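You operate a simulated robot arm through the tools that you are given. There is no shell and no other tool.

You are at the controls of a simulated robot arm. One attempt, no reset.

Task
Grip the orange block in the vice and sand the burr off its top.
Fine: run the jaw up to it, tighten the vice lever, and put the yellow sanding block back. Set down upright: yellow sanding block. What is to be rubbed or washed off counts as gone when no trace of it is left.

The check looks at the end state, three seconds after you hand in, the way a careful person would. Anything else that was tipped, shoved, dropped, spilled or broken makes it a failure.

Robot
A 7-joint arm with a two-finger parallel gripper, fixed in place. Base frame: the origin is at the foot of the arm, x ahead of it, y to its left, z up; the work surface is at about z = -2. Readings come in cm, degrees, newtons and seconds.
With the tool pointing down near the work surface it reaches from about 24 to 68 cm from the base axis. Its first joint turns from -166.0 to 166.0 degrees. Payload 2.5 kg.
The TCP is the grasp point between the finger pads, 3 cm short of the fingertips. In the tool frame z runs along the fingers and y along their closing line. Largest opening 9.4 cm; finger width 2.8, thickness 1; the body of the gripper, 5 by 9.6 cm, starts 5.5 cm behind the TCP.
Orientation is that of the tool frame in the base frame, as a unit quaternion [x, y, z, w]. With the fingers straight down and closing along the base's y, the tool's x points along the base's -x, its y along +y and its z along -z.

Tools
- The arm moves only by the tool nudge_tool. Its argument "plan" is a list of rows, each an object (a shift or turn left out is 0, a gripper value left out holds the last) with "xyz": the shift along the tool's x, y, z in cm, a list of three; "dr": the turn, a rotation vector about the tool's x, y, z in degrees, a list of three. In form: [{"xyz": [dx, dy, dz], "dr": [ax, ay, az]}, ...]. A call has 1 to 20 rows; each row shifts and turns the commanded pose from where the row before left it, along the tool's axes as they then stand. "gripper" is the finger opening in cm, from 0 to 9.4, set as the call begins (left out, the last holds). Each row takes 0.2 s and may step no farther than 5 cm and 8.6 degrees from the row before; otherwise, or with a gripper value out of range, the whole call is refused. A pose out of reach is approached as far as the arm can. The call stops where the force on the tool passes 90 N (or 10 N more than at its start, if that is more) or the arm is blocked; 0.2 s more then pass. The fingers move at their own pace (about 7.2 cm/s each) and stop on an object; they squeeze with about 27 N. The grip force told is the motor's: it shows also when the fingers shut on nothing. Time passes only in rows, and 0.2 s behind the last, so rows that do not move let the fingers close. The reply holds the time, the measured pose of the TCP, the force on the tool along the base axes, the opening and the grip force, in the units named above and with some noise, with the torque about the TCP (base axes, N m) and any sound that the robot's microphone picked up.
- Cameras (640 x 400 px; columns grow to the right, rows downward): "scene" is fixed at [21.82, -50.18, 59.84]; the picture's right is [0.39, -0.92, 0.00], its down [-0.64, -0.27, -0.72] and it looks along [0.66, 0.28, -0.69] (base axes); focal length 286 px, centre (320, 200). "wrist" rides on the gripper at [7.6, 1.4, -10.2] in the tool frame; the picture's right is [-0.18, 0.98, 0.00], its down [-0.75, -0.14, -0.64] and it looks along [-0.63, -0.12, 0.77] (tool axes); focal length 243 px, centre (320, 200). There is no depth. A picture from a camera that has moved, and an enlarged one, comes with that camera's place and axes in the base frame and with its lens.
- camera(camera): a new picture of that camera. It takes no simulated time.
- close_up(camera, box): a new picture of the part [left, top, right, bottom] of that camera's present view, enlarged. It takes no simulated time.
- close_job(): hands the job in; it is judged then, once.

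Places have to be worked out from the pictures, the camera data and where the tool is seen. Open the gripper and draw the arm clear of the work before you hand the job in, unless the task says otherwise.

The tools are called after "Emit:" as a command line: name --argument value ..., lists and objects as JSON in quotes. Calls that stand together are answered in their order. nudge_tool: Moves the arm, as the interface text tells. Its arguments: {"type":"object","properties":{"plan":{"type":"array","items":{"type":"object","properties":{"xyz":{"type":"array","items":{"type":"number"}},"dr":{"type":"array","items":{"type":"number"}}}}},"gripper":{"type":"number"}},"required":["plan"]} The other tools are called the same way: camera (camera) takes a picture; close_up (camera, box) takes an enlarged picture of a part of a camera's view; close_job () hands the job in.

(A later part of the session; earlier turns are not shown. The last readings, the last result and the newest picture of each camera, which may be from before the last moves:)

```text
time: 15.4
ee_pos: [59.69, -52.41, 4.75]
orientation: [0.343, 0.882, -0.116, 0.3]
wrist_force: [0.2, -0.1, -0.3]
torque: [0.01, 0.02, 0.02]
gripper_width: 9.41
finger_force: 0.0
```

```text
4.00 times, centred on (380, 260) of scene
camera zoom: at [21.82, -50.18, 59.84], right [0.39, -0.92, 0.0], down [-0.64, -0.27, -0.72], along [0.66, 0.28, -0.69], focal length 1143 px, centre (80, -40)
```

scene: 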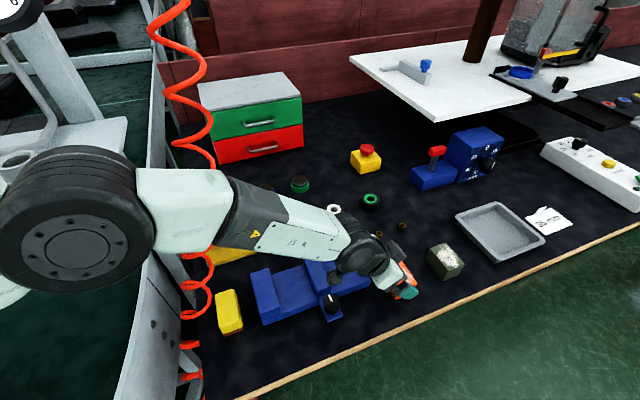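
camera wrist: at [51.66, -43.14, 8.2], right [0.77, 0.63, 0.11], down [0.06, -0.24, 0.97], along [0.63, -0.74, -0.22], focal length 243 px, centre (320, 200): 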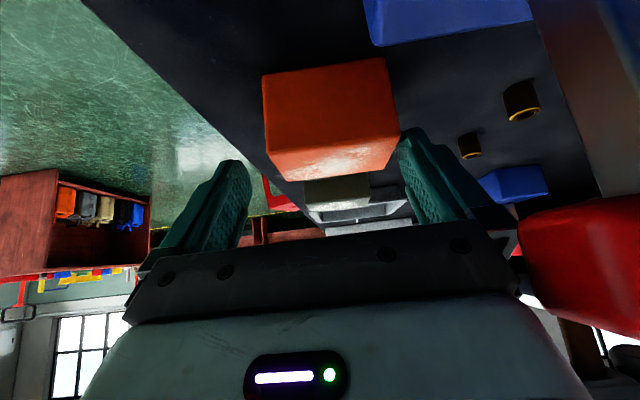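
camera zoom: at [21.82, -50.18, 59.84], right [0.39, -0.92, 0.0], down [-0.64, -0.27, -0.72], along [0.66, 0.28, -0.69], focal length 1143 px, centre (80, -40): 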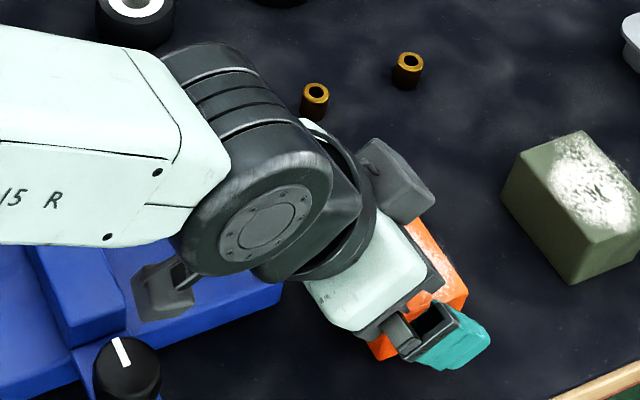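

Nothing is touching at z=4.75 and the fingers straddle the block, so I'll close the gripper now.

Emit:
nudge_tool --plan '[{"xyz": [0, 0, 0]}, {"xyz": [0, 0, 0]}, {"xyz": [0, 0, 0]}]' --gripper 4.5

Emit:
camera --camera "wrist"

Emit:
close_up --camera "scene" --box '[310, 210, 450, 310]'

```text
time: 16.2
ee_pos: [59.73, -52.4, 4.73]
orientation: [0.343, 0.883, -0.116, 0.299]
wrist_force: [-0.7, -0.2, 1.2]
torque: [0.03, -0.01, -0.02]
gripper_width: 6.92
finger_force: 27.5
```

```text
taken
camera wrist: at [51.66, -43.13, 8.19], right [0.77, 0.63, 0.11], down [0.06, -0.24, 0.97], along [0.63, -0.74, -0.22], focal length 243 px, centre (320, 200)
```

wrist: 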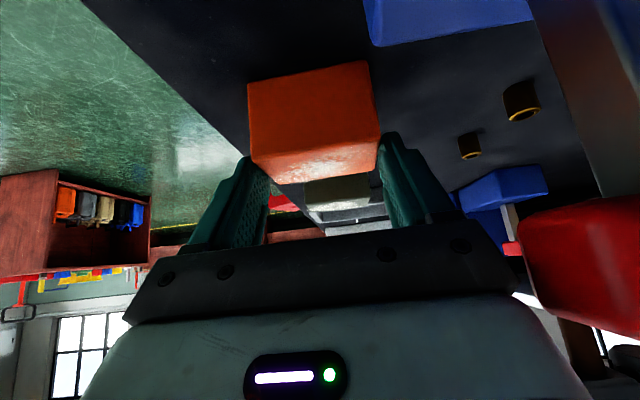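

```text
4.00 times, centred on (380, 260) of scene
camera zoom: at [21.82, -50.18, 59.84], right [0.39, -0.92, 0.0], down [-0.64, -0.27, -0.72], along [0.66, 0.28, -0.69], focal length 1143 px, centre (80, -40)
```

zoom: 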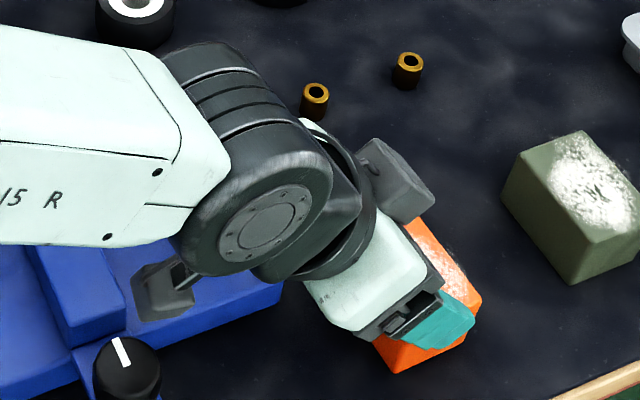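

The block is gripped at 6.9 cm with 27 N. I'll slide it along the table about 2.6 cm to -v, away from the lever, and then check the grip.

Emit:
nudge_tool --plan '[{"xyz": [0, -0.65, 0]}, {"xyz": [0, -0.65, 0]}, {"xyz": [0, -0.65, 0]}, {"xyz": [0, -0.65, 0]}, {"xyz": [0, 0, 0]}]'

Emit:
camera --camera "wrist"

Emit:
close_up --camera "scene" --box '[310, 210, 450, 310]'

```text
time: 17.4
ee_pos: [57.99, -54.33, 4.7]
orientation: [0.343, 0.883, -0.117, 0.299]
wrist_force: [0.4, -0.8, 1.2]
torque: [0.03, -0.07, 0.0]
gripper_width: 6.9
finger_force: 27.4
```

```text
taken
camera wrist: at [49.91, -45.05, 8.19], right [0.77, 0.63, 0.11], down [0.06, -0.24, 0.97], along [0.63, -0.74, -0.22], focal length 243 px, centre (320, 200)
```

wrist: 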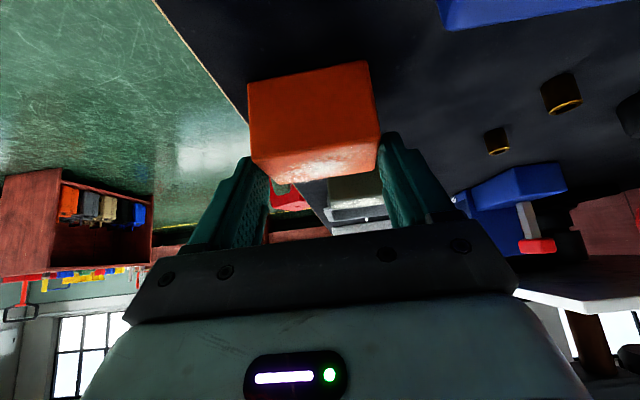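

```text
4.00 times, centred on (380, 260) of scene
camera zoom: at [21.82, -50.18, 59.84], right [0.39, -0.92, 0.0], down [-0.64, -0.27, -0.72], along [0.66, 0.28, -0.69], focal length 1143 px, centre (80, -40)
```

zoom: 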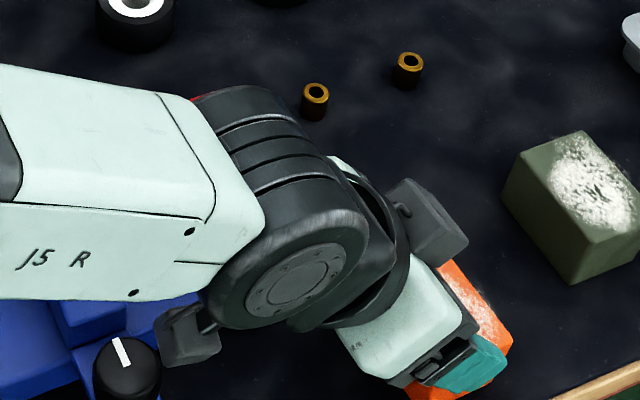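

The block slides easily with a solid grip. Next I'll drag it about 4.2 cm toward the base so it sits where a more upright grip reaches.

Emit:
nudge_tool --plan '[{"xyz": [0.555, 0, -0.426]}, {"xyz": [0.555, 0, -0.426]}, {"xyz": [0.555, 0, -0.426]}, {"xyz": [0.555, 0, -0.426]}, {"xyz": [0.555, 0, -0.426]}, {"xyz": [0.555, 0, -0.426]}, {"xyz": [0, 0, 0]}]'

Emit:
camera --camera "wrist"

Emit:
close_up --camera "scene" --box '[290, 210, 450, 310]'

```text
time: 19.0
ee_pos: [54.91, -51.49, 4.72]
orientation: [0.342, 0.883, -0.116, 0.3]
wrist_force: [0.3, -0.5, 0.7]
torque: [-0.02, -0.05, 0.01]
gripper_width: 6.94
finger_force: 27.1
```

```text
taken
camera wrist: at [46.76, -42.16, 8.2], right [0.77, 0.63, 0.11], down [0.06, -0.24, 0.97], along [0.63, -0.74, -0.22], focal length 243 px, centre (320, 200)
```

wrist: 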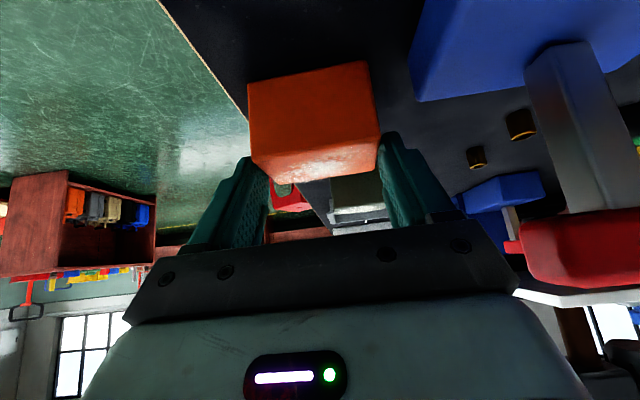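

```text
4.00 times, centred on (370, 260) of scene
camera zoom: at [21.82, -50.18, 59.84], right [0.39, -0.92, 0.0], down [-0.64, -0.27, -0.72], along [0.66, 0.28, -0.69], focal length 1143 px, centre (120, -40)
```

zoom: 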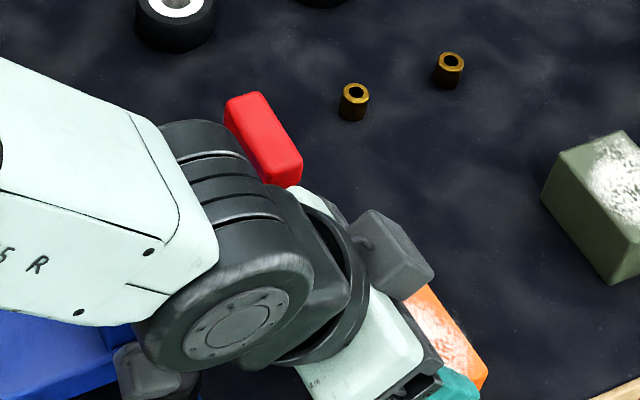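

The block is now at about u=75.8, v=2.4, clear of the lever. I'll release, rise, cut the tilt to about 20° and re-grip it deeper.

Emit:
nudge_tool --plan '[{"xyz": [0, 0, 0]}, {"xyz": [-0.61, 0, -0.79]}, {"xyz": [-0.61, 0, -0.79]}, {"xyz": [-0.3, 0, -0.4]}, {"dr": [0, 8.5, 0]}, {"dr": [0, 8.5, 0]}, {"xyz": [0, 0, 0]}]' --gripper 8.2

Emit:
camera --camera "wrist"

Emit:
close_up --camera "wrist" --box '[240, 20, 420, 200]'

Emit:
close_up --camera "scene" --box '[290, 210, 450, 310]'

```text
time: 20.6
ee_pos: [54.95, -51.35, 7.18]
orientation: [0.356, 0.917, -0.064, 0.166]
wrist_force: [-0.5, 0.3, 0.4]
torque: [-0.01, 0.0, 0.02]
gripper_width: 8.2
finger_force: 0.1
```

```text
taken
camera wrist: at [47.95, -43.23, 14.14], right [0.79, 0.61, 0.06], down [0.26, -0.43, 0.87], along [0.55, -0.67, -0.5], focal length 243 px, centre (320, 200)
```

wrist: 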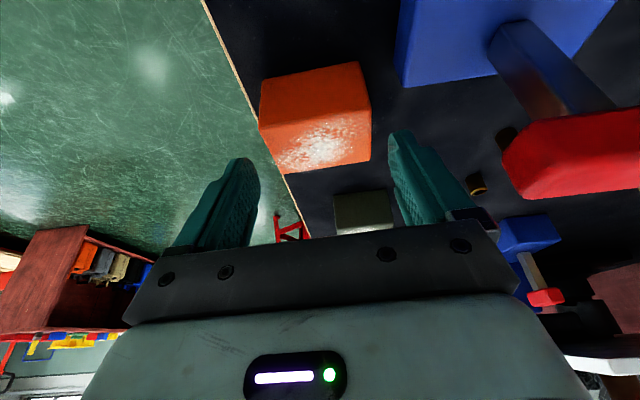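

```text
2.22 times, centred on (330, 110) of wrist
camera zoom: at [47.95, -43.23, 14.14], right [0.79, 0.61, 0.06], down [0.26, -0.43, 0.87], along [0.55, -0.67, -0.5], focal length 539 px, centre (298, 400)
```

zoom: 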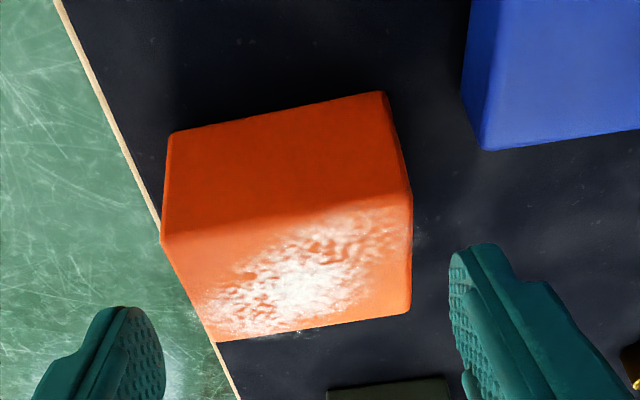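

```text
4.00 times, centred on (370, 260) of scene
camera zoom: at [21.82, -50.18, 59.84], right [0.39, -0.92, 0.0], down [-0.64, -0.27, -0.72], along [0.66, 0.28, -0.69], focal length 1143 px, centre (120, -40)
```

zoom: 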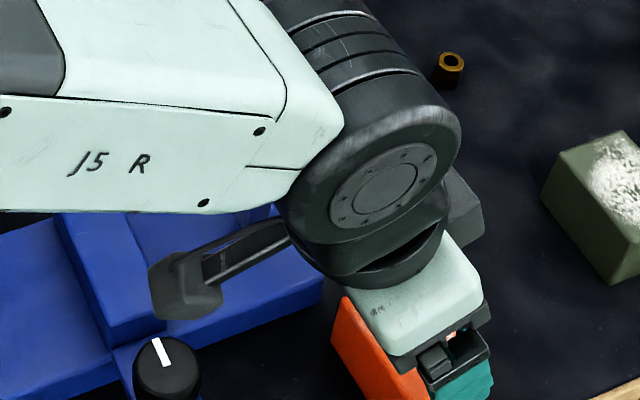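

The block is square to the tool and centred about 1 cm outward of the TCP. I'll go down to z≈2 with the fingers 8.2 cm open, then close on it.

Emit:
nudge_tool --plan '[{"xyz": [0.25, 0, 1.02]}, {"xyz": [0.25, 0, 1.02]}, {"xyz": [0.25, 0, 1.02]}, {"xyz": [0.25, 0, 1.02]}, {"xyz": [0.25, 0, 1.0]}, {"xyz": [0, 0, 0]}]'

Emit:
camera --camera "wrist"

Emit:
close_up --camera "scene" --box '[290, 210, 450, 310]'

```text
time: 22.0
ee_pos: [55.46, -51.77, 2.03]
orientation: [0.356, 0.917, -0.064, 0.166]
wrist_force: [-0.2, 0.2, -0.3]
torque: [0.0, 0.0, 0.01]
gripper_width: 8.21
finger_force: 0.0
```

```text
taken
camera wrist: at [48.37, -43.64, 8.92], right [0.79, 0.61, 0.06], down [0.26, -0.43, 0.87], along [0.55, -0.67, -0.5], focal length 243 px, centre (320, 200)
```

wrist: 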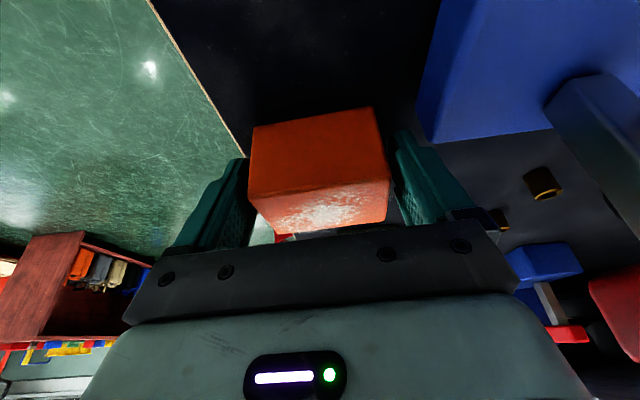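

```text
4.00 times, centred on (370, 260) of scene
camera zoom: at [21.82, -50.18, 59.84], right [0.39, -0.92, 0.0], down [-0.64, -0.27, -0.72], along [0.66, 0.28, -0.69], focal length 1143 px, centre (120, -40)
```

zoom: 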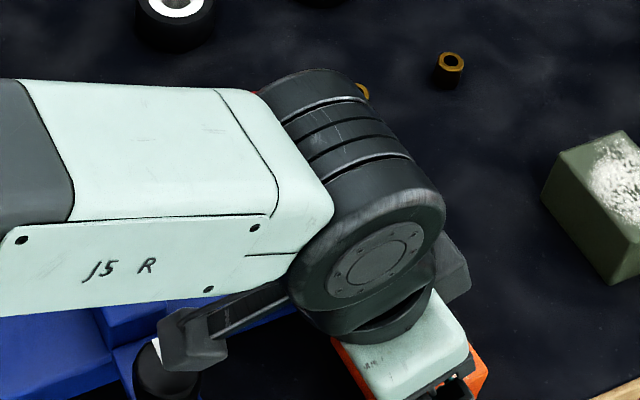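

At z=2.0 there's no contact and the fingers are on both sides of the block, so I'll close.

Emit:
nudge_tool --plan '[{"xyz": [0, 0, 0]}, {"xyz": [0, 0, 0]}, {"xyz": [0, 0, 0]}]' --gripper 4.5

```text
time: 22.8
ee_pos: [55.27, -51.93, 2.01]
orientation: [0.357, 0.917, -0.064, 0.165]
wrist_force: [0.7, -0.9, 0.3]
torque: [0.0, 0.0, -0.02]
gripper_width: 7.37
finger_force: 26.6
```

The grip closed at 7.37 cm, a bit wider than the 6.9 cm earlier. I'll look before lifting.

Emit:
camera --camera "wrist"

Emit:
close_up --camera "wrist" --box '[210, 90, 450, 260]'

Emit:
close_up --camera "scene" --box '[340, 240, 440, 320]'

```text
taken
camera wrist: at [48.37, -43.63, 8.91], right [0.79, 0.61, 0.06], down [0.26, -0.43, 0.87], along [0.55, -0.67, -0.5], focal length 243 px, centre (320, 200)
```

wrist: 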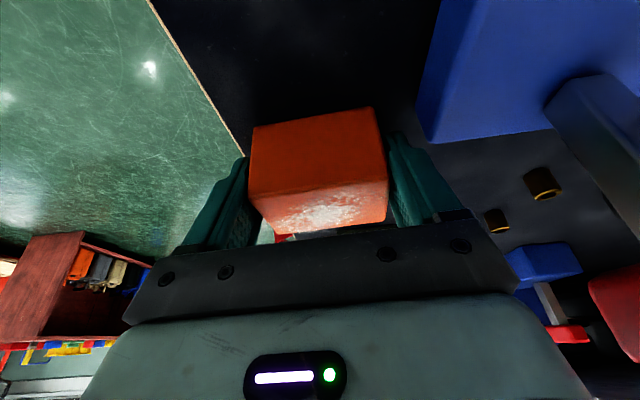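

```text
2.35 times, centred on (330, 175) of wrist
camera zoom: at [48.37, -43.63, 8.91], right [0.79, 0.61, 0.06], down [0.26, -0.43, 0.87], along [0.55, -0.67, -0.5], focal length 571 px, centre (296, 259)
```

zoom: 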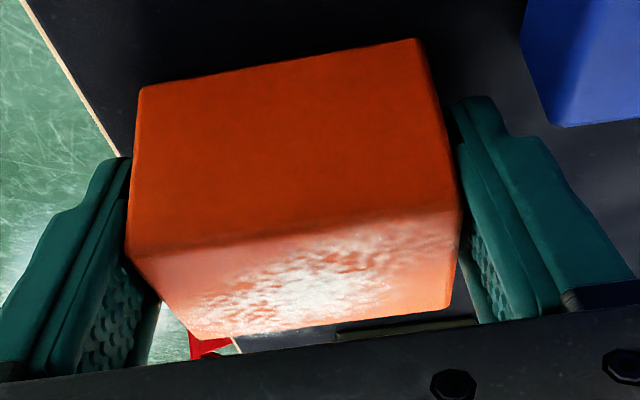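

```text
5.00 times, centred on (390, 280) of scene
camera zoom: at [21.82, -50.18, 59.84], right [0.39, -0.92, 0.0], down [-0.64, -0.27, -0.72], along [0.66, 0.28, -0.69], focal length 1429 px, centre (-30, -200)
```

zoom: 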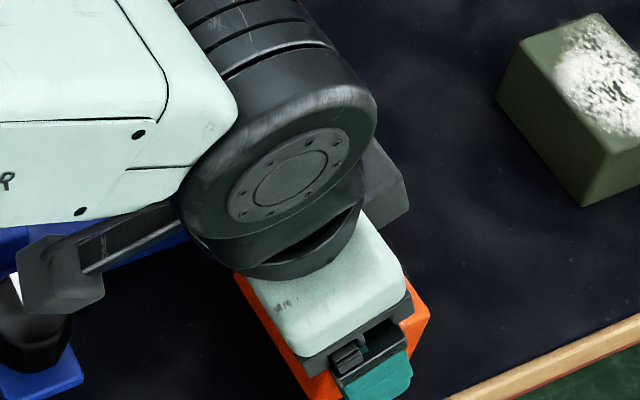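

The grip looks flush on both sides. I'll lift 1.5 cm first and check the block comes up level without slipping.

Emit:
nudge_tool --plan '[{"xyz": [-0.26, 0, -0.7]}, {"xyz": [-0.26, 0, -0.7]}, {"xyz": [0, 0, 0]}]'

Emit:
close_up --camera "wrist" --box '[210, 90, 450, 260]'

Emit:
close_up --camera "scene" --box '[340, 240, 440, 320]'

```text
time: 23.6
ee_pos: [55.3, -51.86, 3.4]
orientation: [0.357, 0.917, -0.064, 0.166]
wrist_force: [-1.0, -0.2, -1.8]
torque: [-0.01, -0.02, -0.04]
gripper_width: 7.4
finger_force: 27.1
```

```text
2.35 times, centred on (330, 175) of wrist
camera zoom: at [48.35, -43.64, 10.37], right [0.79, 0.61, 0.06], down [0.26, -0.43, 0.87], along [0.55, -0.67, -0.5], focal length 571 px, centre (296, 259)
```

zoom: 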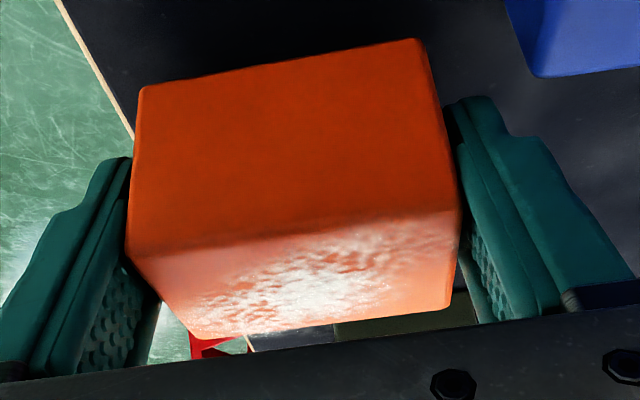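

```text
5.00 times, centred on (390, 280) of scene
camera zoom: at [21.82, -50.18, 59.84], right [0.39, -0.92, 0.0], down [-0.64, -0.27, -0.72], along [0.66, 0.28, -0.69], focal length 1429 px, centre (-30, -200)
```

zoom: 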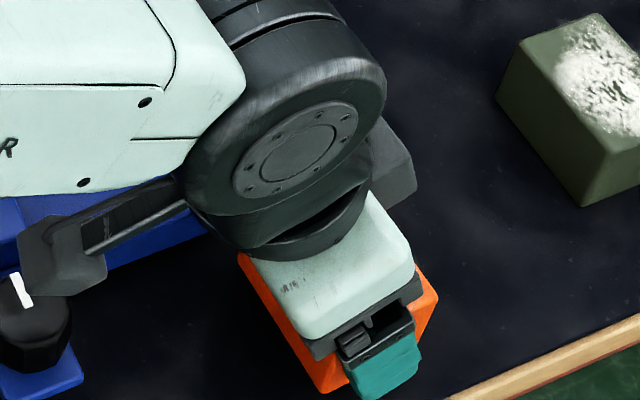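

The block rises level in the grip, weighing about 1.5 N. I'll lift it to z≈18, well above the lever.

Emit:
nudge_tool --plan '[{"xyz": [-1.3, 0, -3.47]}, {"xyz": [-1.3, 0, -3.47]}, {"xyz": [-1.3, 0, -3.47]}, {"xyz": [-1.3, 0, -3.47]}, {"dr": [0.86, 0, 2.3]}, {"xyz": [0, 0, 0]}]'

Emit:
camera --camera "wrist"

Emit:
camera --camera "scene"

```text
time: 25.0
ee_pos: [55.44, -51.89, 18.49]
orientation: [0.376, 0.91, -0.068, 0.164]
wrist_force: [-0.3, 0.6, 0.2]
torque: [0.0, -0.03, 0.01]
gripper_width: 4.49
finger_force: 0.1
```

```text
taken
camera wrist: at [48.72, -43.38, 25.3], right [0.82, 0.57, 0.06], down [0.24, -0.44, 0.87], along [0.53, -0.69, -0.5], focal length 243 px, centre (320, 200)
```

wrist: 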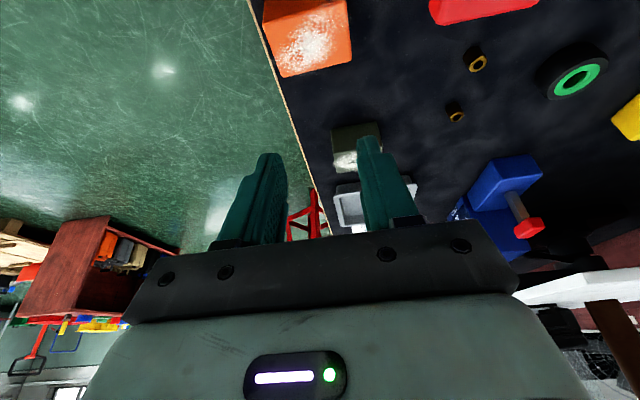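

```text
taken
```

scene: 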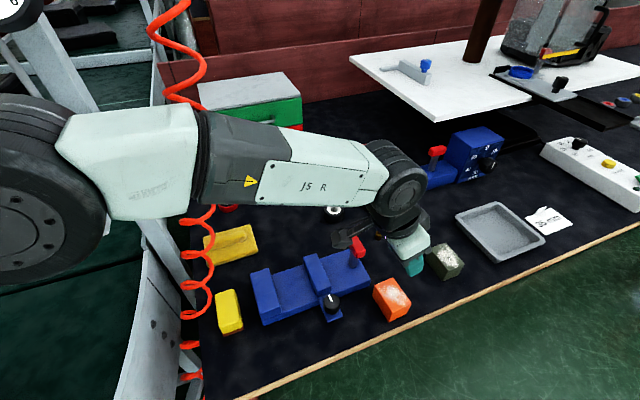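

The block slipped out during the faster lift, but it's back on the table and looks upright. I'll check where it lies and look at the finger pads before re-gripping.

Emit:
close_up --camera "wrist" --box '[200, 120, 440, 270]'

Emit:
close_up --camera "wrist" --box '[230, 0, 390, 100]'

Emit:
close_up --camera "scene" --box '[300, 220, 460, 330]'

```text
2.67 times, centred on (320, 195) of wrist
camera zoom: at [48.72, -43.38, 25.3], right [0.82, 0.57, 0.06], down [0.24, -0.44, 0.87], along [0.53, -0.69, -0.5], focal length 647 px, centre (320, 213)
```

zoom: 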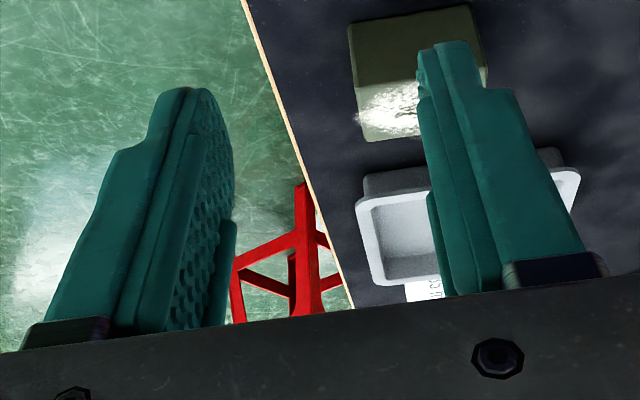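

```text
4.00 times, centred on (310, 50) of wrist
camera zoom: at [48.72, -43.38, 25.3], right [0.82, 0.57, 0.06], down [0.24, -0.44, 0.87], along [0.53, -0.69, -0.5], focal length 970 px, centre (360, 800)
```

zoom: 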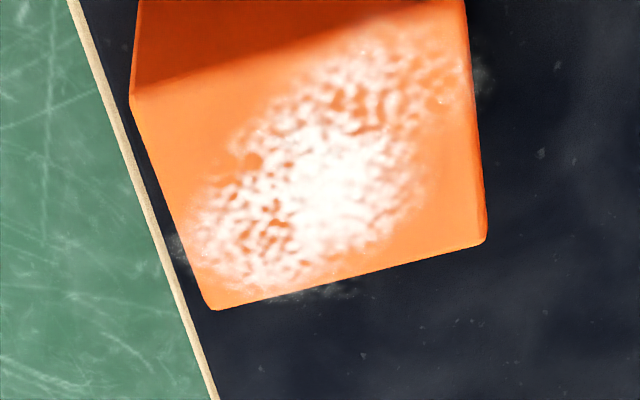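

```text
3.64 times, centred on (380, 275) of scene
camera zoom: at [21.82, -50.18, 59.84], right [0.39, -0.92, 0.0], down [-0.64, -0.27, -0.72], along [0.66, 0.28, -0.69], focal length 1039 px, centre (102, -73)
```

zoom: 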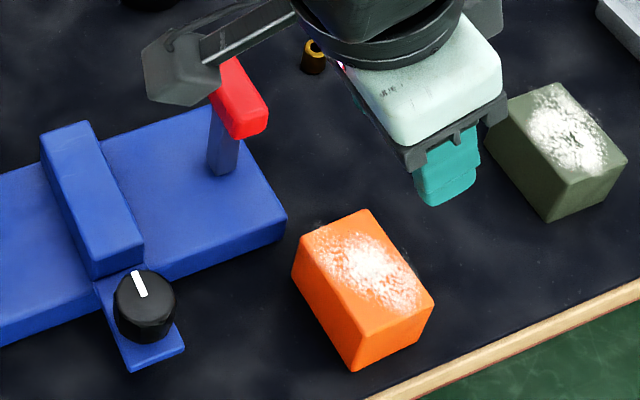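

The block dropped straight back to about u=76.4, v=2.4, square and upright. The finger roots have raised ridges, which explains the 7.37 cm reading and the poor hold. So I'll re-grip with only the textured tip pads, TCP at about z=3.6, and lift slowly.

Emit:
nudge_tool --plan '[{"xyz": [0, 0, 0]}, {"xyz": [1.136, 0, 3.045]}, {"xyz": [1.136, 0, 3.045]}, {"xyz": [1.136, 0, 3.045]}, {"xyz": [0.87, 0, 2.34]}, {"xyz": [0.47, 0, 1.22]}, {"xyz": [0.47, 0, 1.22]}, {"xyz": [0, 0, 0]}]' --gripper 8.6

Emit:
camera --camera "wrist"

Emit:
close_up --camera "scene" --box '[320, 240, 440, 320]'

```text
time: 26.8
ee_pos: [55.31, -51.85, 3.39]
orientation: [0.375, 0.91, -0.068, 0.164]
wrist_force: [0.5, -0.7, -0.2]
torque: [0.0, 0.02, 0.04]
gripper_width: 8.63
finger_force: 0.0
```

```text
taken
camera wrist: at [48.7, -43.41, 10.32], right [0.82, 0.57, 0.06], down [0.24, -0.44, 0.87], along [0.53, -0.69, -0.5], focal length 243 px, centre (320, 200)
```

wrist: 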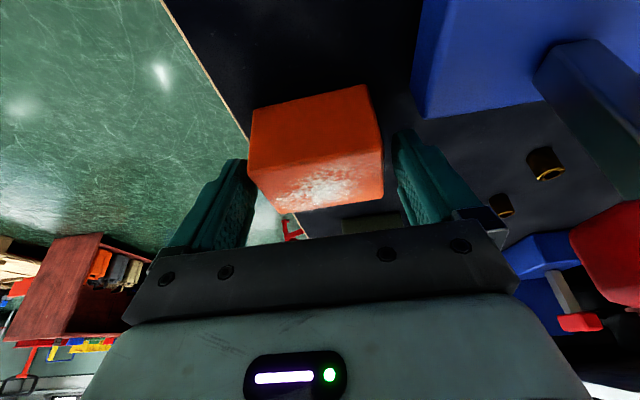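

```text
5.00 times, centred on (380, 280) of scene
camera zoom: at [21.82, -50.18, 59.84], right [0.39, -0.92, 0.0], down [-0.64, -0.27, -0.72], along [0.66, 0.28, -0.69], focal length 1429 px, centre (20, -200)
```

zoom: 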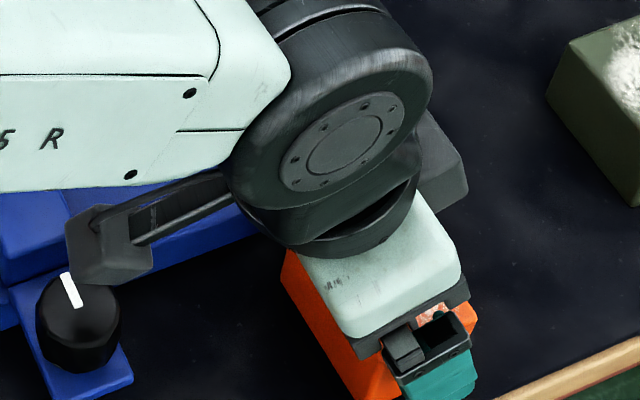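

The fingers straddle the block at z=3.4 with no contact. I'll close and check the width.

Emit:
nudge_tool --plan '[{"xyz": [0, 0, 0]}, {"xyz": [0, 0, 0]}, {"xyz": [0, 0, 0]}, {"xyz": [0, 0, 0]}]' --gripper 4.5

Emit:
close_up --camera "wrist" --box '[210, 60, 450, 230]'

```text
time: 27.8
ee_pos: [55.4, -51.93, 3.47]
orientation: [0.377, 0.909, -0.068, 0.164]
wrist_force: [-0.3, 0.0, 0.2]
torque: [-0.01, 0.01, -0.01]
gripper_width: 7.36
finger_force: 26.7
```

```text
2.35 times, centred on (330, 145) of wrist
camera zoom: at [48.71, -43.4, 10.34], right [0.82, 0.57, 0.06], down [0.24, -0.44, 0.87], along [0.53, -0.69, -0.5], focal length 571 px, centre (296, 329)
```

zoom: 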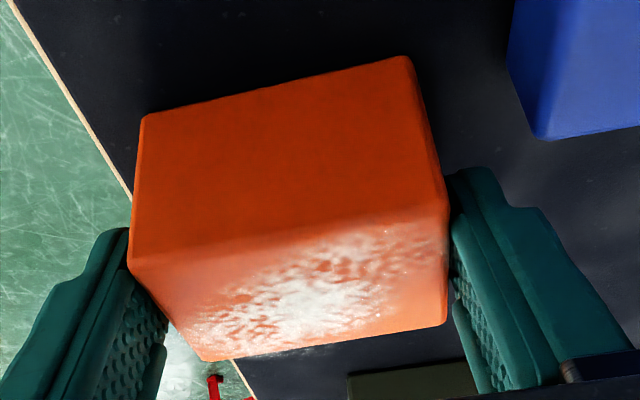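

The width again reads 7.36 cm, so that's simply the block's width on the full pads, and the drop came from the abrupt lift. I'll lift again in gentle 0.7 cm rows.

Emit:
nudge_tool --plan '[{"xyz": [-0.1, 0, -0.28]}, {"xyz": [-0.17, 0, -0.47]}, {"xyz": [-0.24, 0, -0.65]}, {"xyz": [-0.24, 0, -0.65]}, {"xyz": [-0.24, 0, -0.65]}, {"xyz": [-0.24, 0, -0.65]}, {"xyz": [-0.24, 0, -0.65]}, {"xyz": [-0.24, 0, -0.65]}, {"xyz": [-0.17, 0, -0.47]}, {"xyz": [-0.1, 0, -0.28]}, {"xyz": [0, 0, 0]}]'

Emit:
camera --camera "wrist"

Emit:
camera --camera "scene"

```text
time: 30.2
ee_pos: [55.24, -51.8, 9.22]
orientation: [0.376, 0.909, -0.069, 0.165]
wrist_force: [-0.5, 0.1, -0.1]
torque: [-0.01, 0.04, -0.03]
gripper_width: 7.36
finger_force: 27.2
```

```text
taken
camera wrist: at [48.69, -43.31, 16.08], right [0.82, 0.57, 0.06], down [0.24, -0.44, 0.87], along [0.53, -0.69, -0.5], focal length 243 px, centre (320, 200)
```

wrist: 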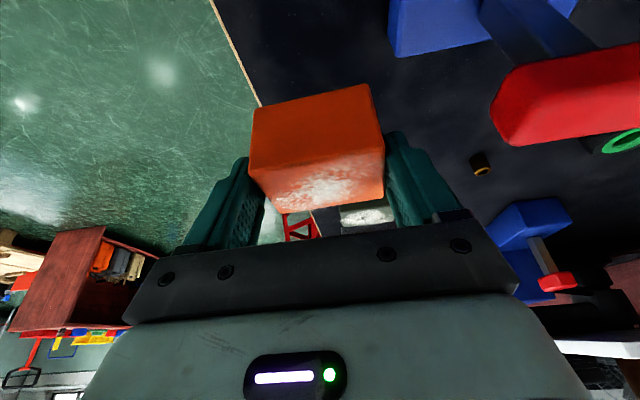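

```text
taken
```

scene: 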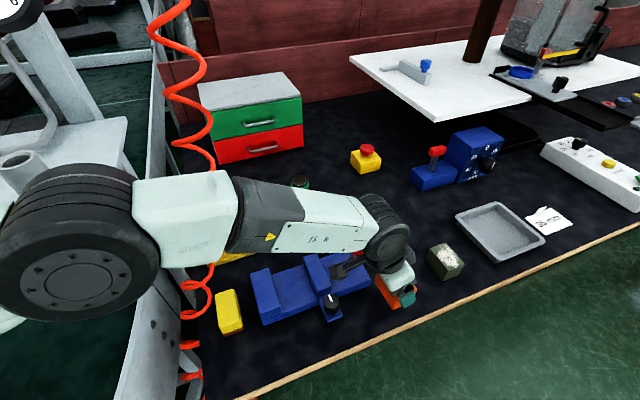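

The block is held securely at z=9.2. I'll keep rising gently to about z=14 and then move back toward the base past the lever's side.

Emit:
nudge_tool --plan '[{"xyz": [-0.14, 0, -0.37]}, {"xyz": [-0.24, 0, -0.65]}, {"xyz": [-0.28, 0, -0.75]}, {"xyz": [-0.28, 0, -0.75]}, {"xyz": [-0.28, 0, -0.75]}, {"xyz": [-0.24, 0, -0.65]}, {"xyz": [-0.14, 0, -0.37]}, {"xyz": [0.47, 0, -0.17]}, {"xyz": [0.75, 0, -0.28]}, {"xyz": [0.94, 0, -0.35]}, {"xyz": [0.94, 0, -0.35]}, {"xyz": [0.94, 0, -0.35]}, {"xyz": [0.94, 0, -0.35]}, {"xyz": [0.94, 0, -0.35]}, {"xyz": [0.94, 0, -0.35]}, {"xyz": [0.94, 0, -0.35]}, {"xyz": [0.75, 0, -0.28]}, {"xyz": [0.47, 0, -0.17]}, {"xyz": [0, 0, 0]}]'

Emit:
camera --camera "wrist"

Emit:
camera --camera "scene"

```text
time: 34.2
ee_pos: [48.5, -44.99, 13.75]
orientation: [0.376, 0.909, -0.068, 0.164]
wrist_force: [-0.1, 0.3, -0.8]
torque: [-0.01, 0.0, 0.01]
gripper_width: 7.37
finger_force: 27.6
```

```text
taken
camera wrist: at [41.86, -36.47, 20.69], right [0.82, 0.57, 0.06], down [0.24, -0.44, 0.87], along [0.53, -0.69, -0.5], focal length 243 px, centre (320, 200)
```

wrist: 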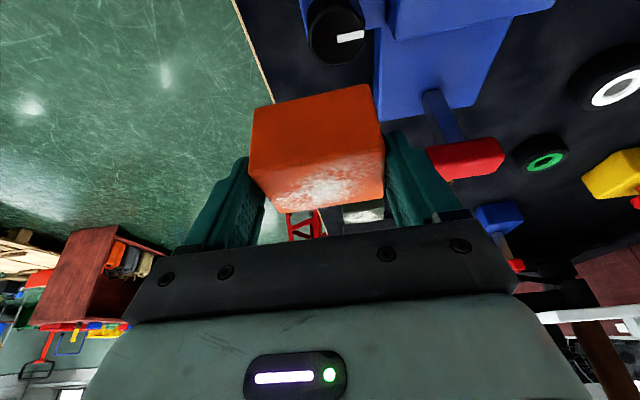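

```text
taken
```

scene: 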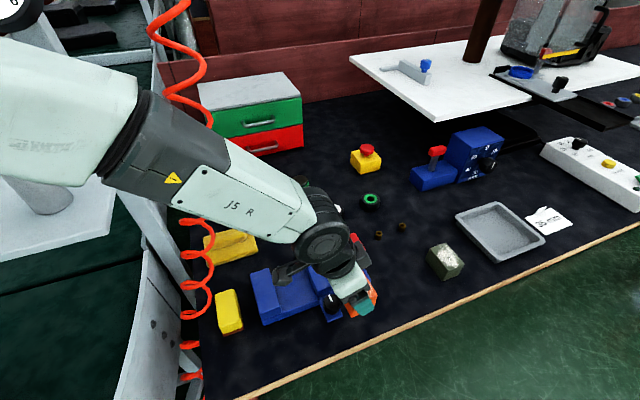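

The block is safely past the lever at u=66, z=13.75. Now I'll move it diagonally to above the jaw gap, toward u≈56.5, v≈13.

Emit:
nudge_tool --plan '[{"xyz": [0.346, 0.404, -0.129]}, {"xyz": [0.692, 0.808, -0.258]}, {"xyz": [0.692, 0.808, -0.258]}, {"xyz": [0.692, 0.808, -0.258]}, {"xyz": [0.692, 0.808, -0.258]}, {"xyz": [0.692, 0.808, -0.258]}, {"xyz": [0.692, 0.808, -0.258]}, {"xyz": [0.692, 0.808, -0.258]}, {"xyz": [0.692, 0.808, -0.258]}, {"xyz": [0.692, 0.808, -0.258]}, {"xyz": [0.692, 0.808, -0.258]}, {"xyz": [0.692, 0.808, -0.258]}, {"xyz": [0.692, 0.808, -0.258]}, {"xyz": [0.346, 0.404, -0.129]}, {"xyz": [0, 0, 0]}]'

Emit:
camera --camera "wrist"

Emit:
camera --camera "scene"

```text
time: 37.4
ee_pos: [49.15, -30.87, 13.85]
orientation: [0.376, 0.909, -0.068, 0.164]
wrist_force: [0.1, -0.2, -1.2]
torque: [0.02, 0.04, -0.02]
gripper_width: 7.36
finger_force: 26.9
```

```text
taken
camera wrist: at [42.56, -22.28, 20.72], right [0.82, 0.57, 0.06], down [0.24, -0.44, 0.87], along [0.53, -0.69, -0.5], focal length 243 px, centre (320, 200)
```

wrist: 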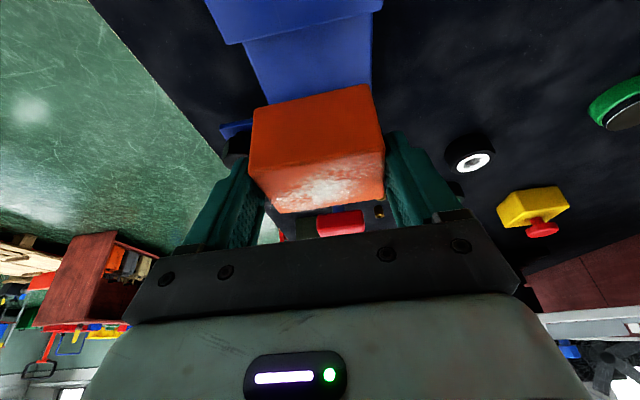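

```text
taken
```

scene: 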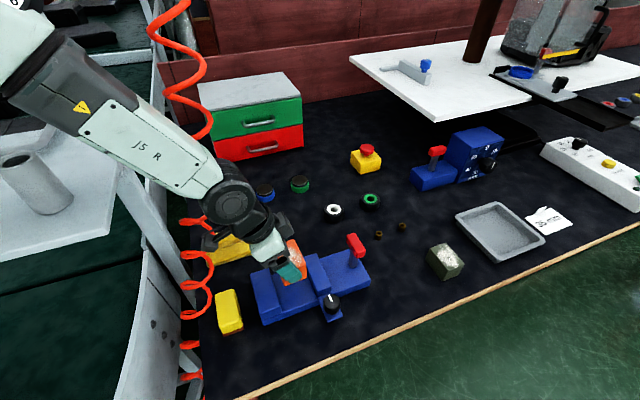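

The block is above the vice gap at u=56.6, v=12.9. I'll zoom in to check alignment before lowering it.

Emit:
close_up --camera "scene" --box '[230, 220, 390, 330]'

Emit:
close_up --camera "wrist" --box '[190, 0, 430, 150]'

```text
3.64 times, centred on (310, 275) of scene
camera zoom: at [21.82, -50.18, 59.84], right [0.39, -0.92, 0.0], down [-0.64, -0.27, -0.72], along [0.66, 0.28, -0.69], focal length 1039 px, centre (356, -73)
```

zoom: 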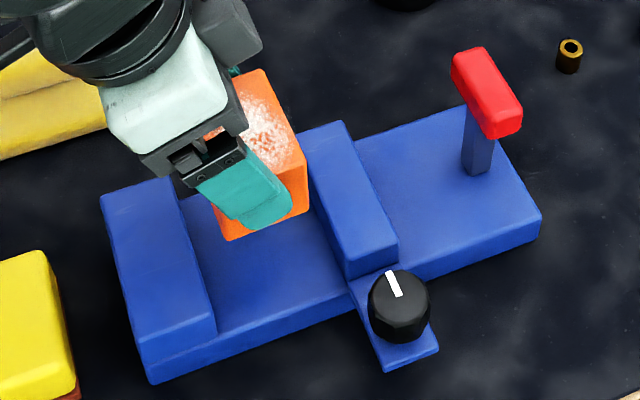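

```text
2.67 times, centred on (310, 75) of wrist
camera zoom: at [42.56, -22.28, 20.72], right [0.82, 0.57, 0.06], down [0.24, -0.44, 0.87], along [0.53, -0.69, -0.5], focal length 647 px, centre (347, 533)
```

zoom: 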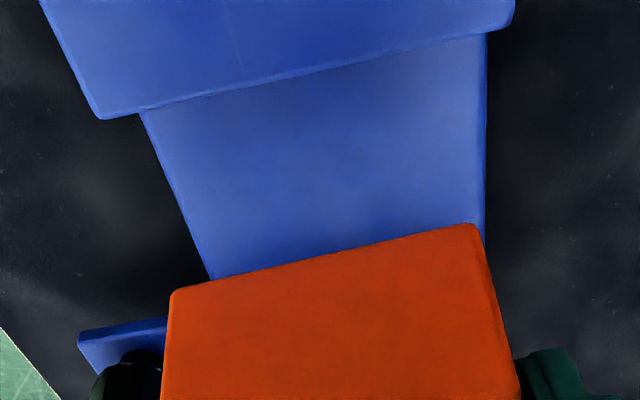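

The block is parallel to the jaws and centred in v. I'll shift 0.6 cm toward the fixed jaw and lower to just above the bed.

Emit:
nudge_tool --plan '[{"xyz": [0.28, 0, -0.1]}, {"xyz": [0.28, 0, -0.1]}, {"xyz": [0.14, 0, 0.37]}, {"xyz": [0.28, 0, 0.75]}, {"xyz": [0.28, 0, 0.75]}, {"xyz": [0.28, 0, 0.75]}, {"xyz": [0.28, 0, 0.75]}, {"xyz": [0.28, 0, 0.75]}, {"xyz": [0.28, 0, 0.75]}, {"xyz": [0.28, 0, 0.75]}, {"xyz": [0.21, 0, 0.56]}, {"xyz": [0.14, 0, 0.37]}, {"xyz": [0, 0, 0]}]'

Emit:
close_up --camera "scene" --box '[230, 220, 390, 330]'

Emit:
close_up --camera "wrist" --box '[190, 0, 430, 150]'

```text
time: 40.2
ee_pos: [48.71, -30.33, 6.79]
orientation: [0.376, 0.91, -0.068, 0.164]
wrist_force: [0.6, 0.1, -1.9]
torque: [0.05, 0.01, -0.02]
gripper_width: 7.37
finger_force: 27.2
```

```text
3.64 times, centred on (310, 275) of scene
camera zoom: at [21.82, -50.18, 59.84], right [0.39, -0.92, 0.0], down [-0.64, -0.27, -0.72], along [0.66, 0.28, -0.69], focal length 1039 px, centre (356, -73)
```

zoom: 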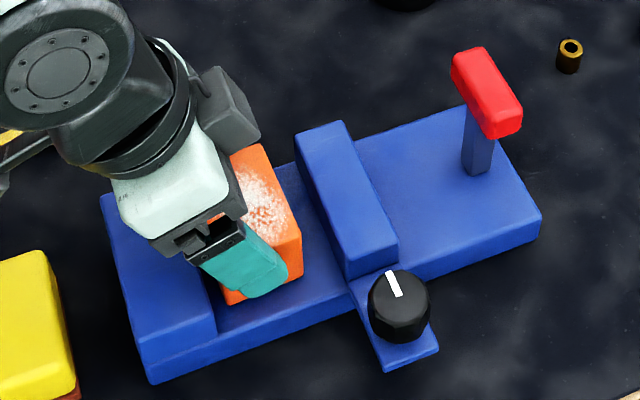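

```text
2.67 times, centred on (310, 75) of wrist
camera zoom: at [42.14, -21.89, 13.7], right [0.82, 0.57, 0.06], down [0.24, -0.44, 0.87], along [0.53, -0.69, -0.5], focal length 647 px, centre (347, 533)
```

zoom: 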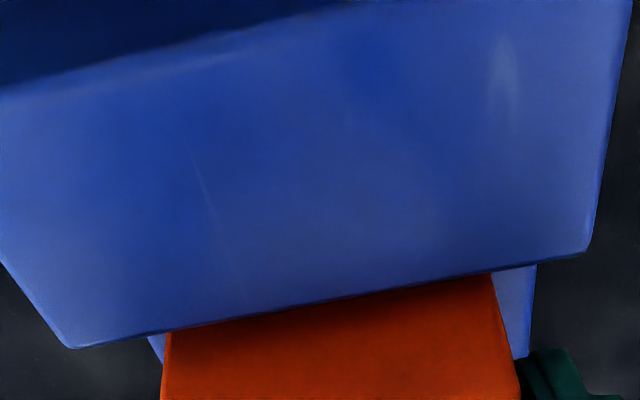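

No contact yet at z=6.8. I'll lower in 0.2 cm steps until the block meets the bed.

Emit:
nudge_tool --plan '[{"xyz": [0.07, 0, 0.19]}, {"xyz": [0.07, 0, 0.19]}, {"xyz": [0.07, 0, 0.19]}, {"xyz": [0, 0, 0]}]'

```text
time: 41.2
ee_pos: [48.79, -30.41, 6.44]
orientation: [0.375, 0.909, -0.067, 0.167]
wrist_force: [-2.6, 1.7, 22.4]
torque: [0.13, 0.18, 0.04]
gripper_width: 7.36
finger_force: 26.4
```

22 N upward at z=6.44 means the block has met the bed. I'll ease up to relieve the force, then open the gripper and look.

Emit:
nudge_tool --plan '[{"xyz": [-0.1, 0, -0.27]}, {"xyz": [0, 0, 0]}]'

Emit:
nudge_tool --plan '[{"xyz": [0, 0, 0]}, {"xyz": [0, 0, 0]}, {"xyz": [-0.26, 0, -0.7]}, {"xyz": [-0.53, 0, -1.4]}, {"xyz": [-0.9, 0, -2.4]}, {"xyz": [-0.9, 0, -2.4]}, {"xyz": [0, 0, 0]}]' --gripper 9.0

Emit:
camera --camera "wrist"

Emit:
close_up --camera "scene" --box '[230, 220, 390, 330]'

```text
time: 41.8
ee_pos: [48.58, -30.36, 6.41]
orientation: [0.376, 0.91, -0.068, 0.163]
wrist_force: [0.1, 0.2, -0.8]
torque: [0.04, -0.01, 0.04]
gripper_width: 7.36
finger_force: 26.6
```

```text
time: 43.4
ee_pos: [48.75, -30.4, 13.91]
orientation: [0.376, 0.909, -0.068, 0.164]
wrist_force: [-0.2, 0.0, -0.7]
torque: [-0.04, 0.01, -0.02]
gripper_width: 8.97
finger_force: 0.1
```

```text
taken
camera wrist: at [42.1, -21.88, 20.82], right [0.82, 0.57, 0.06], down [0.24, -0.44, 0.87], along [0.53, -0.69, -0.5], focal length 243 px, centre (320, 200)
```

wrist: 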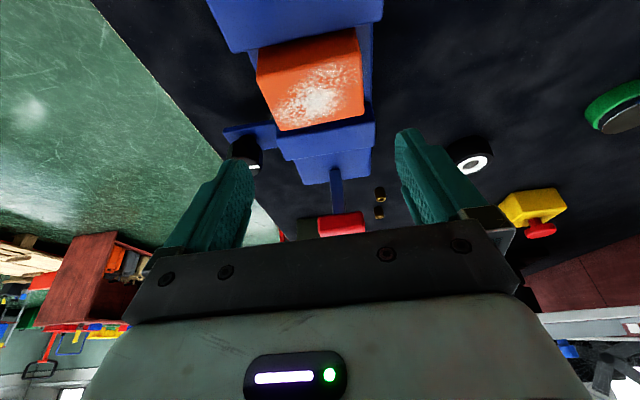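

```text
3.64 times, centred on (310, 275) of scene
camera zoom: at [21.82, -50.18, 59.84], right [0.39, -0.92, 0.0], down [-0.64, -0.27, -0.72], along [0.66, 0.28, -0.69], focal length 1039 px, centre (356, -73)
```

zoom: 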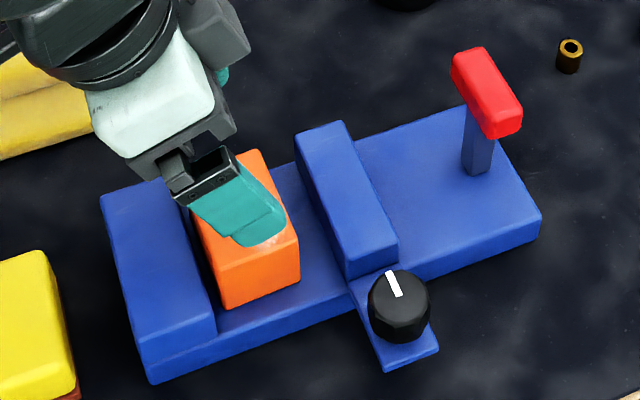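

The block sits squarely on the bed next to the fixed jaw. Next is running up the moving jaw. I'll straighten the tool to vertical, close the fingers and position behind the moving jaw at u≈67.3, v≈13, to test gently whether it slides.

Emit:
nudge_tool --plan '[{"dr": [0, 6.8, 0]}, {"dr": [0, 6.8, 0]}, {"dr": [0, 6.8, 0]}, {"xyz": [-2.8, 0, 0]}, {"xyz": [-2.8, 0, 0]}, {"xyz": [-2.8, 0, 0]}, {"xyz": [-2.9, 0, 0]}, {"xyz": [0, 0, 0]}]' --gripper 0

Emit:
camera --camera "wrist"

Emit:
camera --camera "scene"

```text
time: 45.2
ee_pos: [56.63, -38.42, 13.93]
orientation: [0.382, 0.924, -0.001, 0.0]
wrist_force: [-0.6, 0.9, -0.4]
torque: [0.01, 0.0, 0.02]
gripper_width: 0.0
finger_force: 27.2
```

```text
taken
camera wrist: at [52.26, -32.1, 24.0], right [0.82, 0.57, 0.0], down [0.43, -0.63, 0.64], along [0.36, -0.53, -0.77], focal length 243 px, centre (320, 200)
```

wrist: 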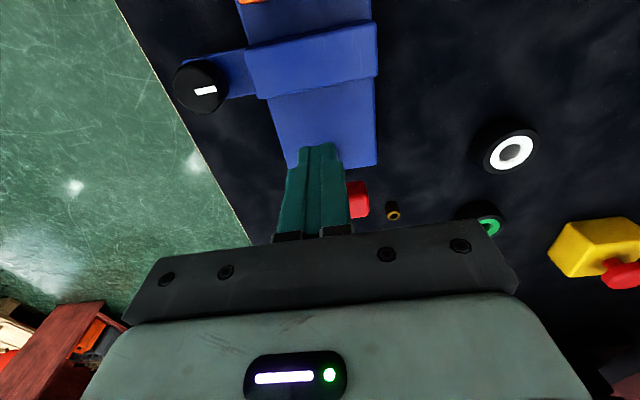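

```text
taken
```

scene: 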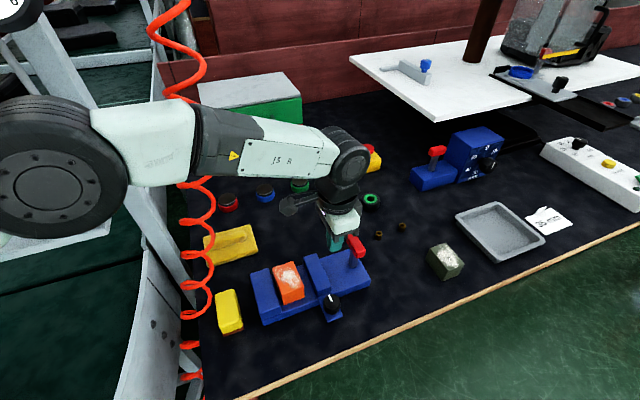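

The fingers are closed, vertical, and just beyond the jaw's far edge at u≈65.1. I'll lower behind the jaw to z≈4.6, with the tips a few millimetres above the bed.

Emit:
nudge_tool --plan '[{"xyz": [0, 0, 2.5]}, {"xyz": [0, 0, 2.5]}, {"xyz": [0, 0, 2.0]}, {"xyz": [0, 0, 1.2]}, {"xyz": [0, 0, 1.0]}, {"xyz": [0, 0, 0]}]'

Emit:
close_up --camera "scene" --box '[250, 220, 390, 320]'

Emit:
camera --camera "wrist"

```text
time: 46.8
ee_pos: [59.35, -39.31, 11.25]
orientation: [0.379, 0.924, -0.002, 0.048]
wrist_force: [-0.9, 0.7, 0.6]
torque: [0.05, 0.03, -0.01]
gripper_width: 0.03
finger_force: 26.9
stopped in row 6: the arm was blocked; the commanded pose is now the measured one
```

```text
4.00 times, centred on (320, 270) of scene
camera zoom: at [21.82, -50.18, 59.84], right [0.39, -0.92, 0.0], down [-0.64, -0.27, -0.72], along [0.66, 0.28, -0.69], focal length 1143 px, centre (320, -80)
```

zoom: 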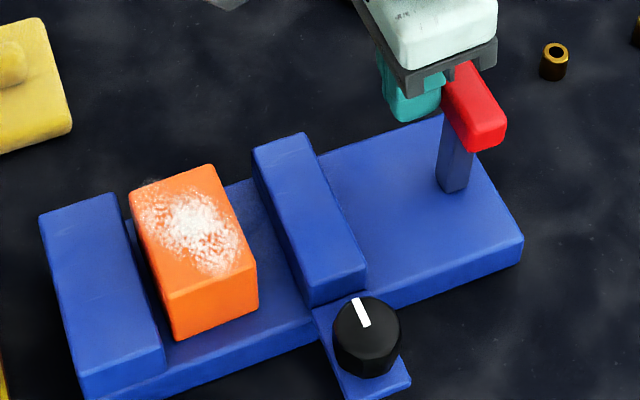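

```text
taken
camera wrist: at [54.17, -32.6, 20.71], right [0.82, 0.57, 0.05], down [0.38, -0.6, 0.7], along [0.43, -0.56, -0.71], focal length 243 px, centre (320, 200)
```

wrist: 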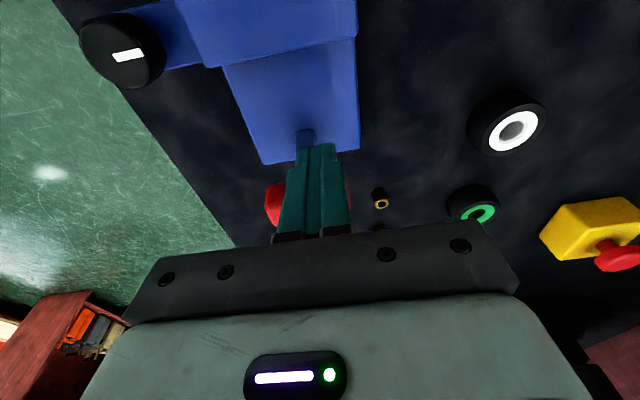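

The arm reported being blocked: it stopped at z=11.25 and drifted to u=69.8, v=14.2, with no force on the tool. I'll look at the whole scene to see what stopped it.

Emit:
camera --camera "scene"

Emit:
close_up --camera "scene" --box '[0, 60, 400, 310]'

Emit:
close_up --camera "wrist" --box '[230, 110, 410, 250]'

```text
taken
```

scene: 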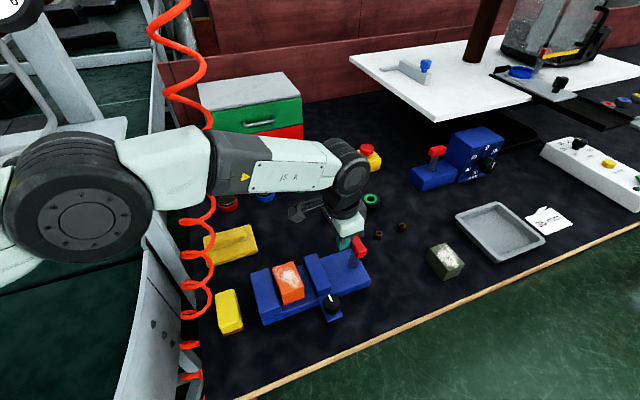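

```text
1.60 times, centred on (200, 185) of scene
camera zoom: at [21.82, -50.18, 59.84], right [0.39, -0.92, 0.0], down [-0.64, -0.27, -0.72], along [0.66, 0.28, -0.69], focal length 457 px, centre (512, 224)
```

zoom: 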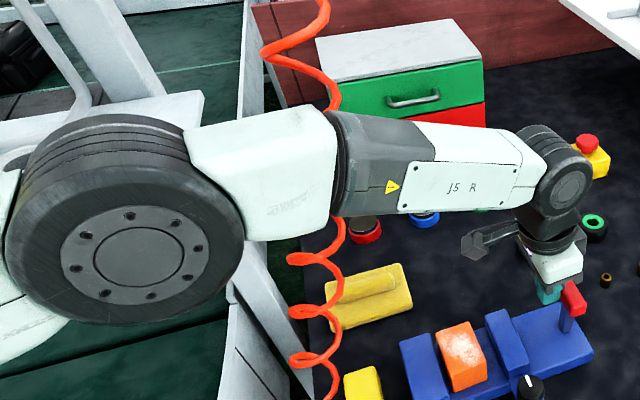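

```text
2.86 times, centred on (320, 180) of wrist
camera zoom: at [54.17, -32.6, 20.71], right [0.82, 0.57, 0.05], down [0.38, -0.6, 0.7], along [0.43, -0.56, -0.71], focal length 693 px, centre (320, 257)
```

zoom: 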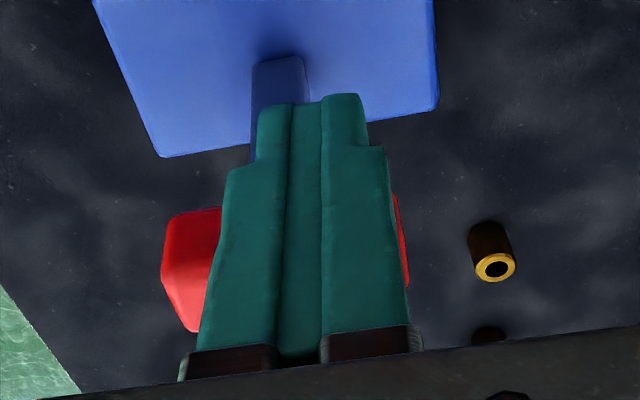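

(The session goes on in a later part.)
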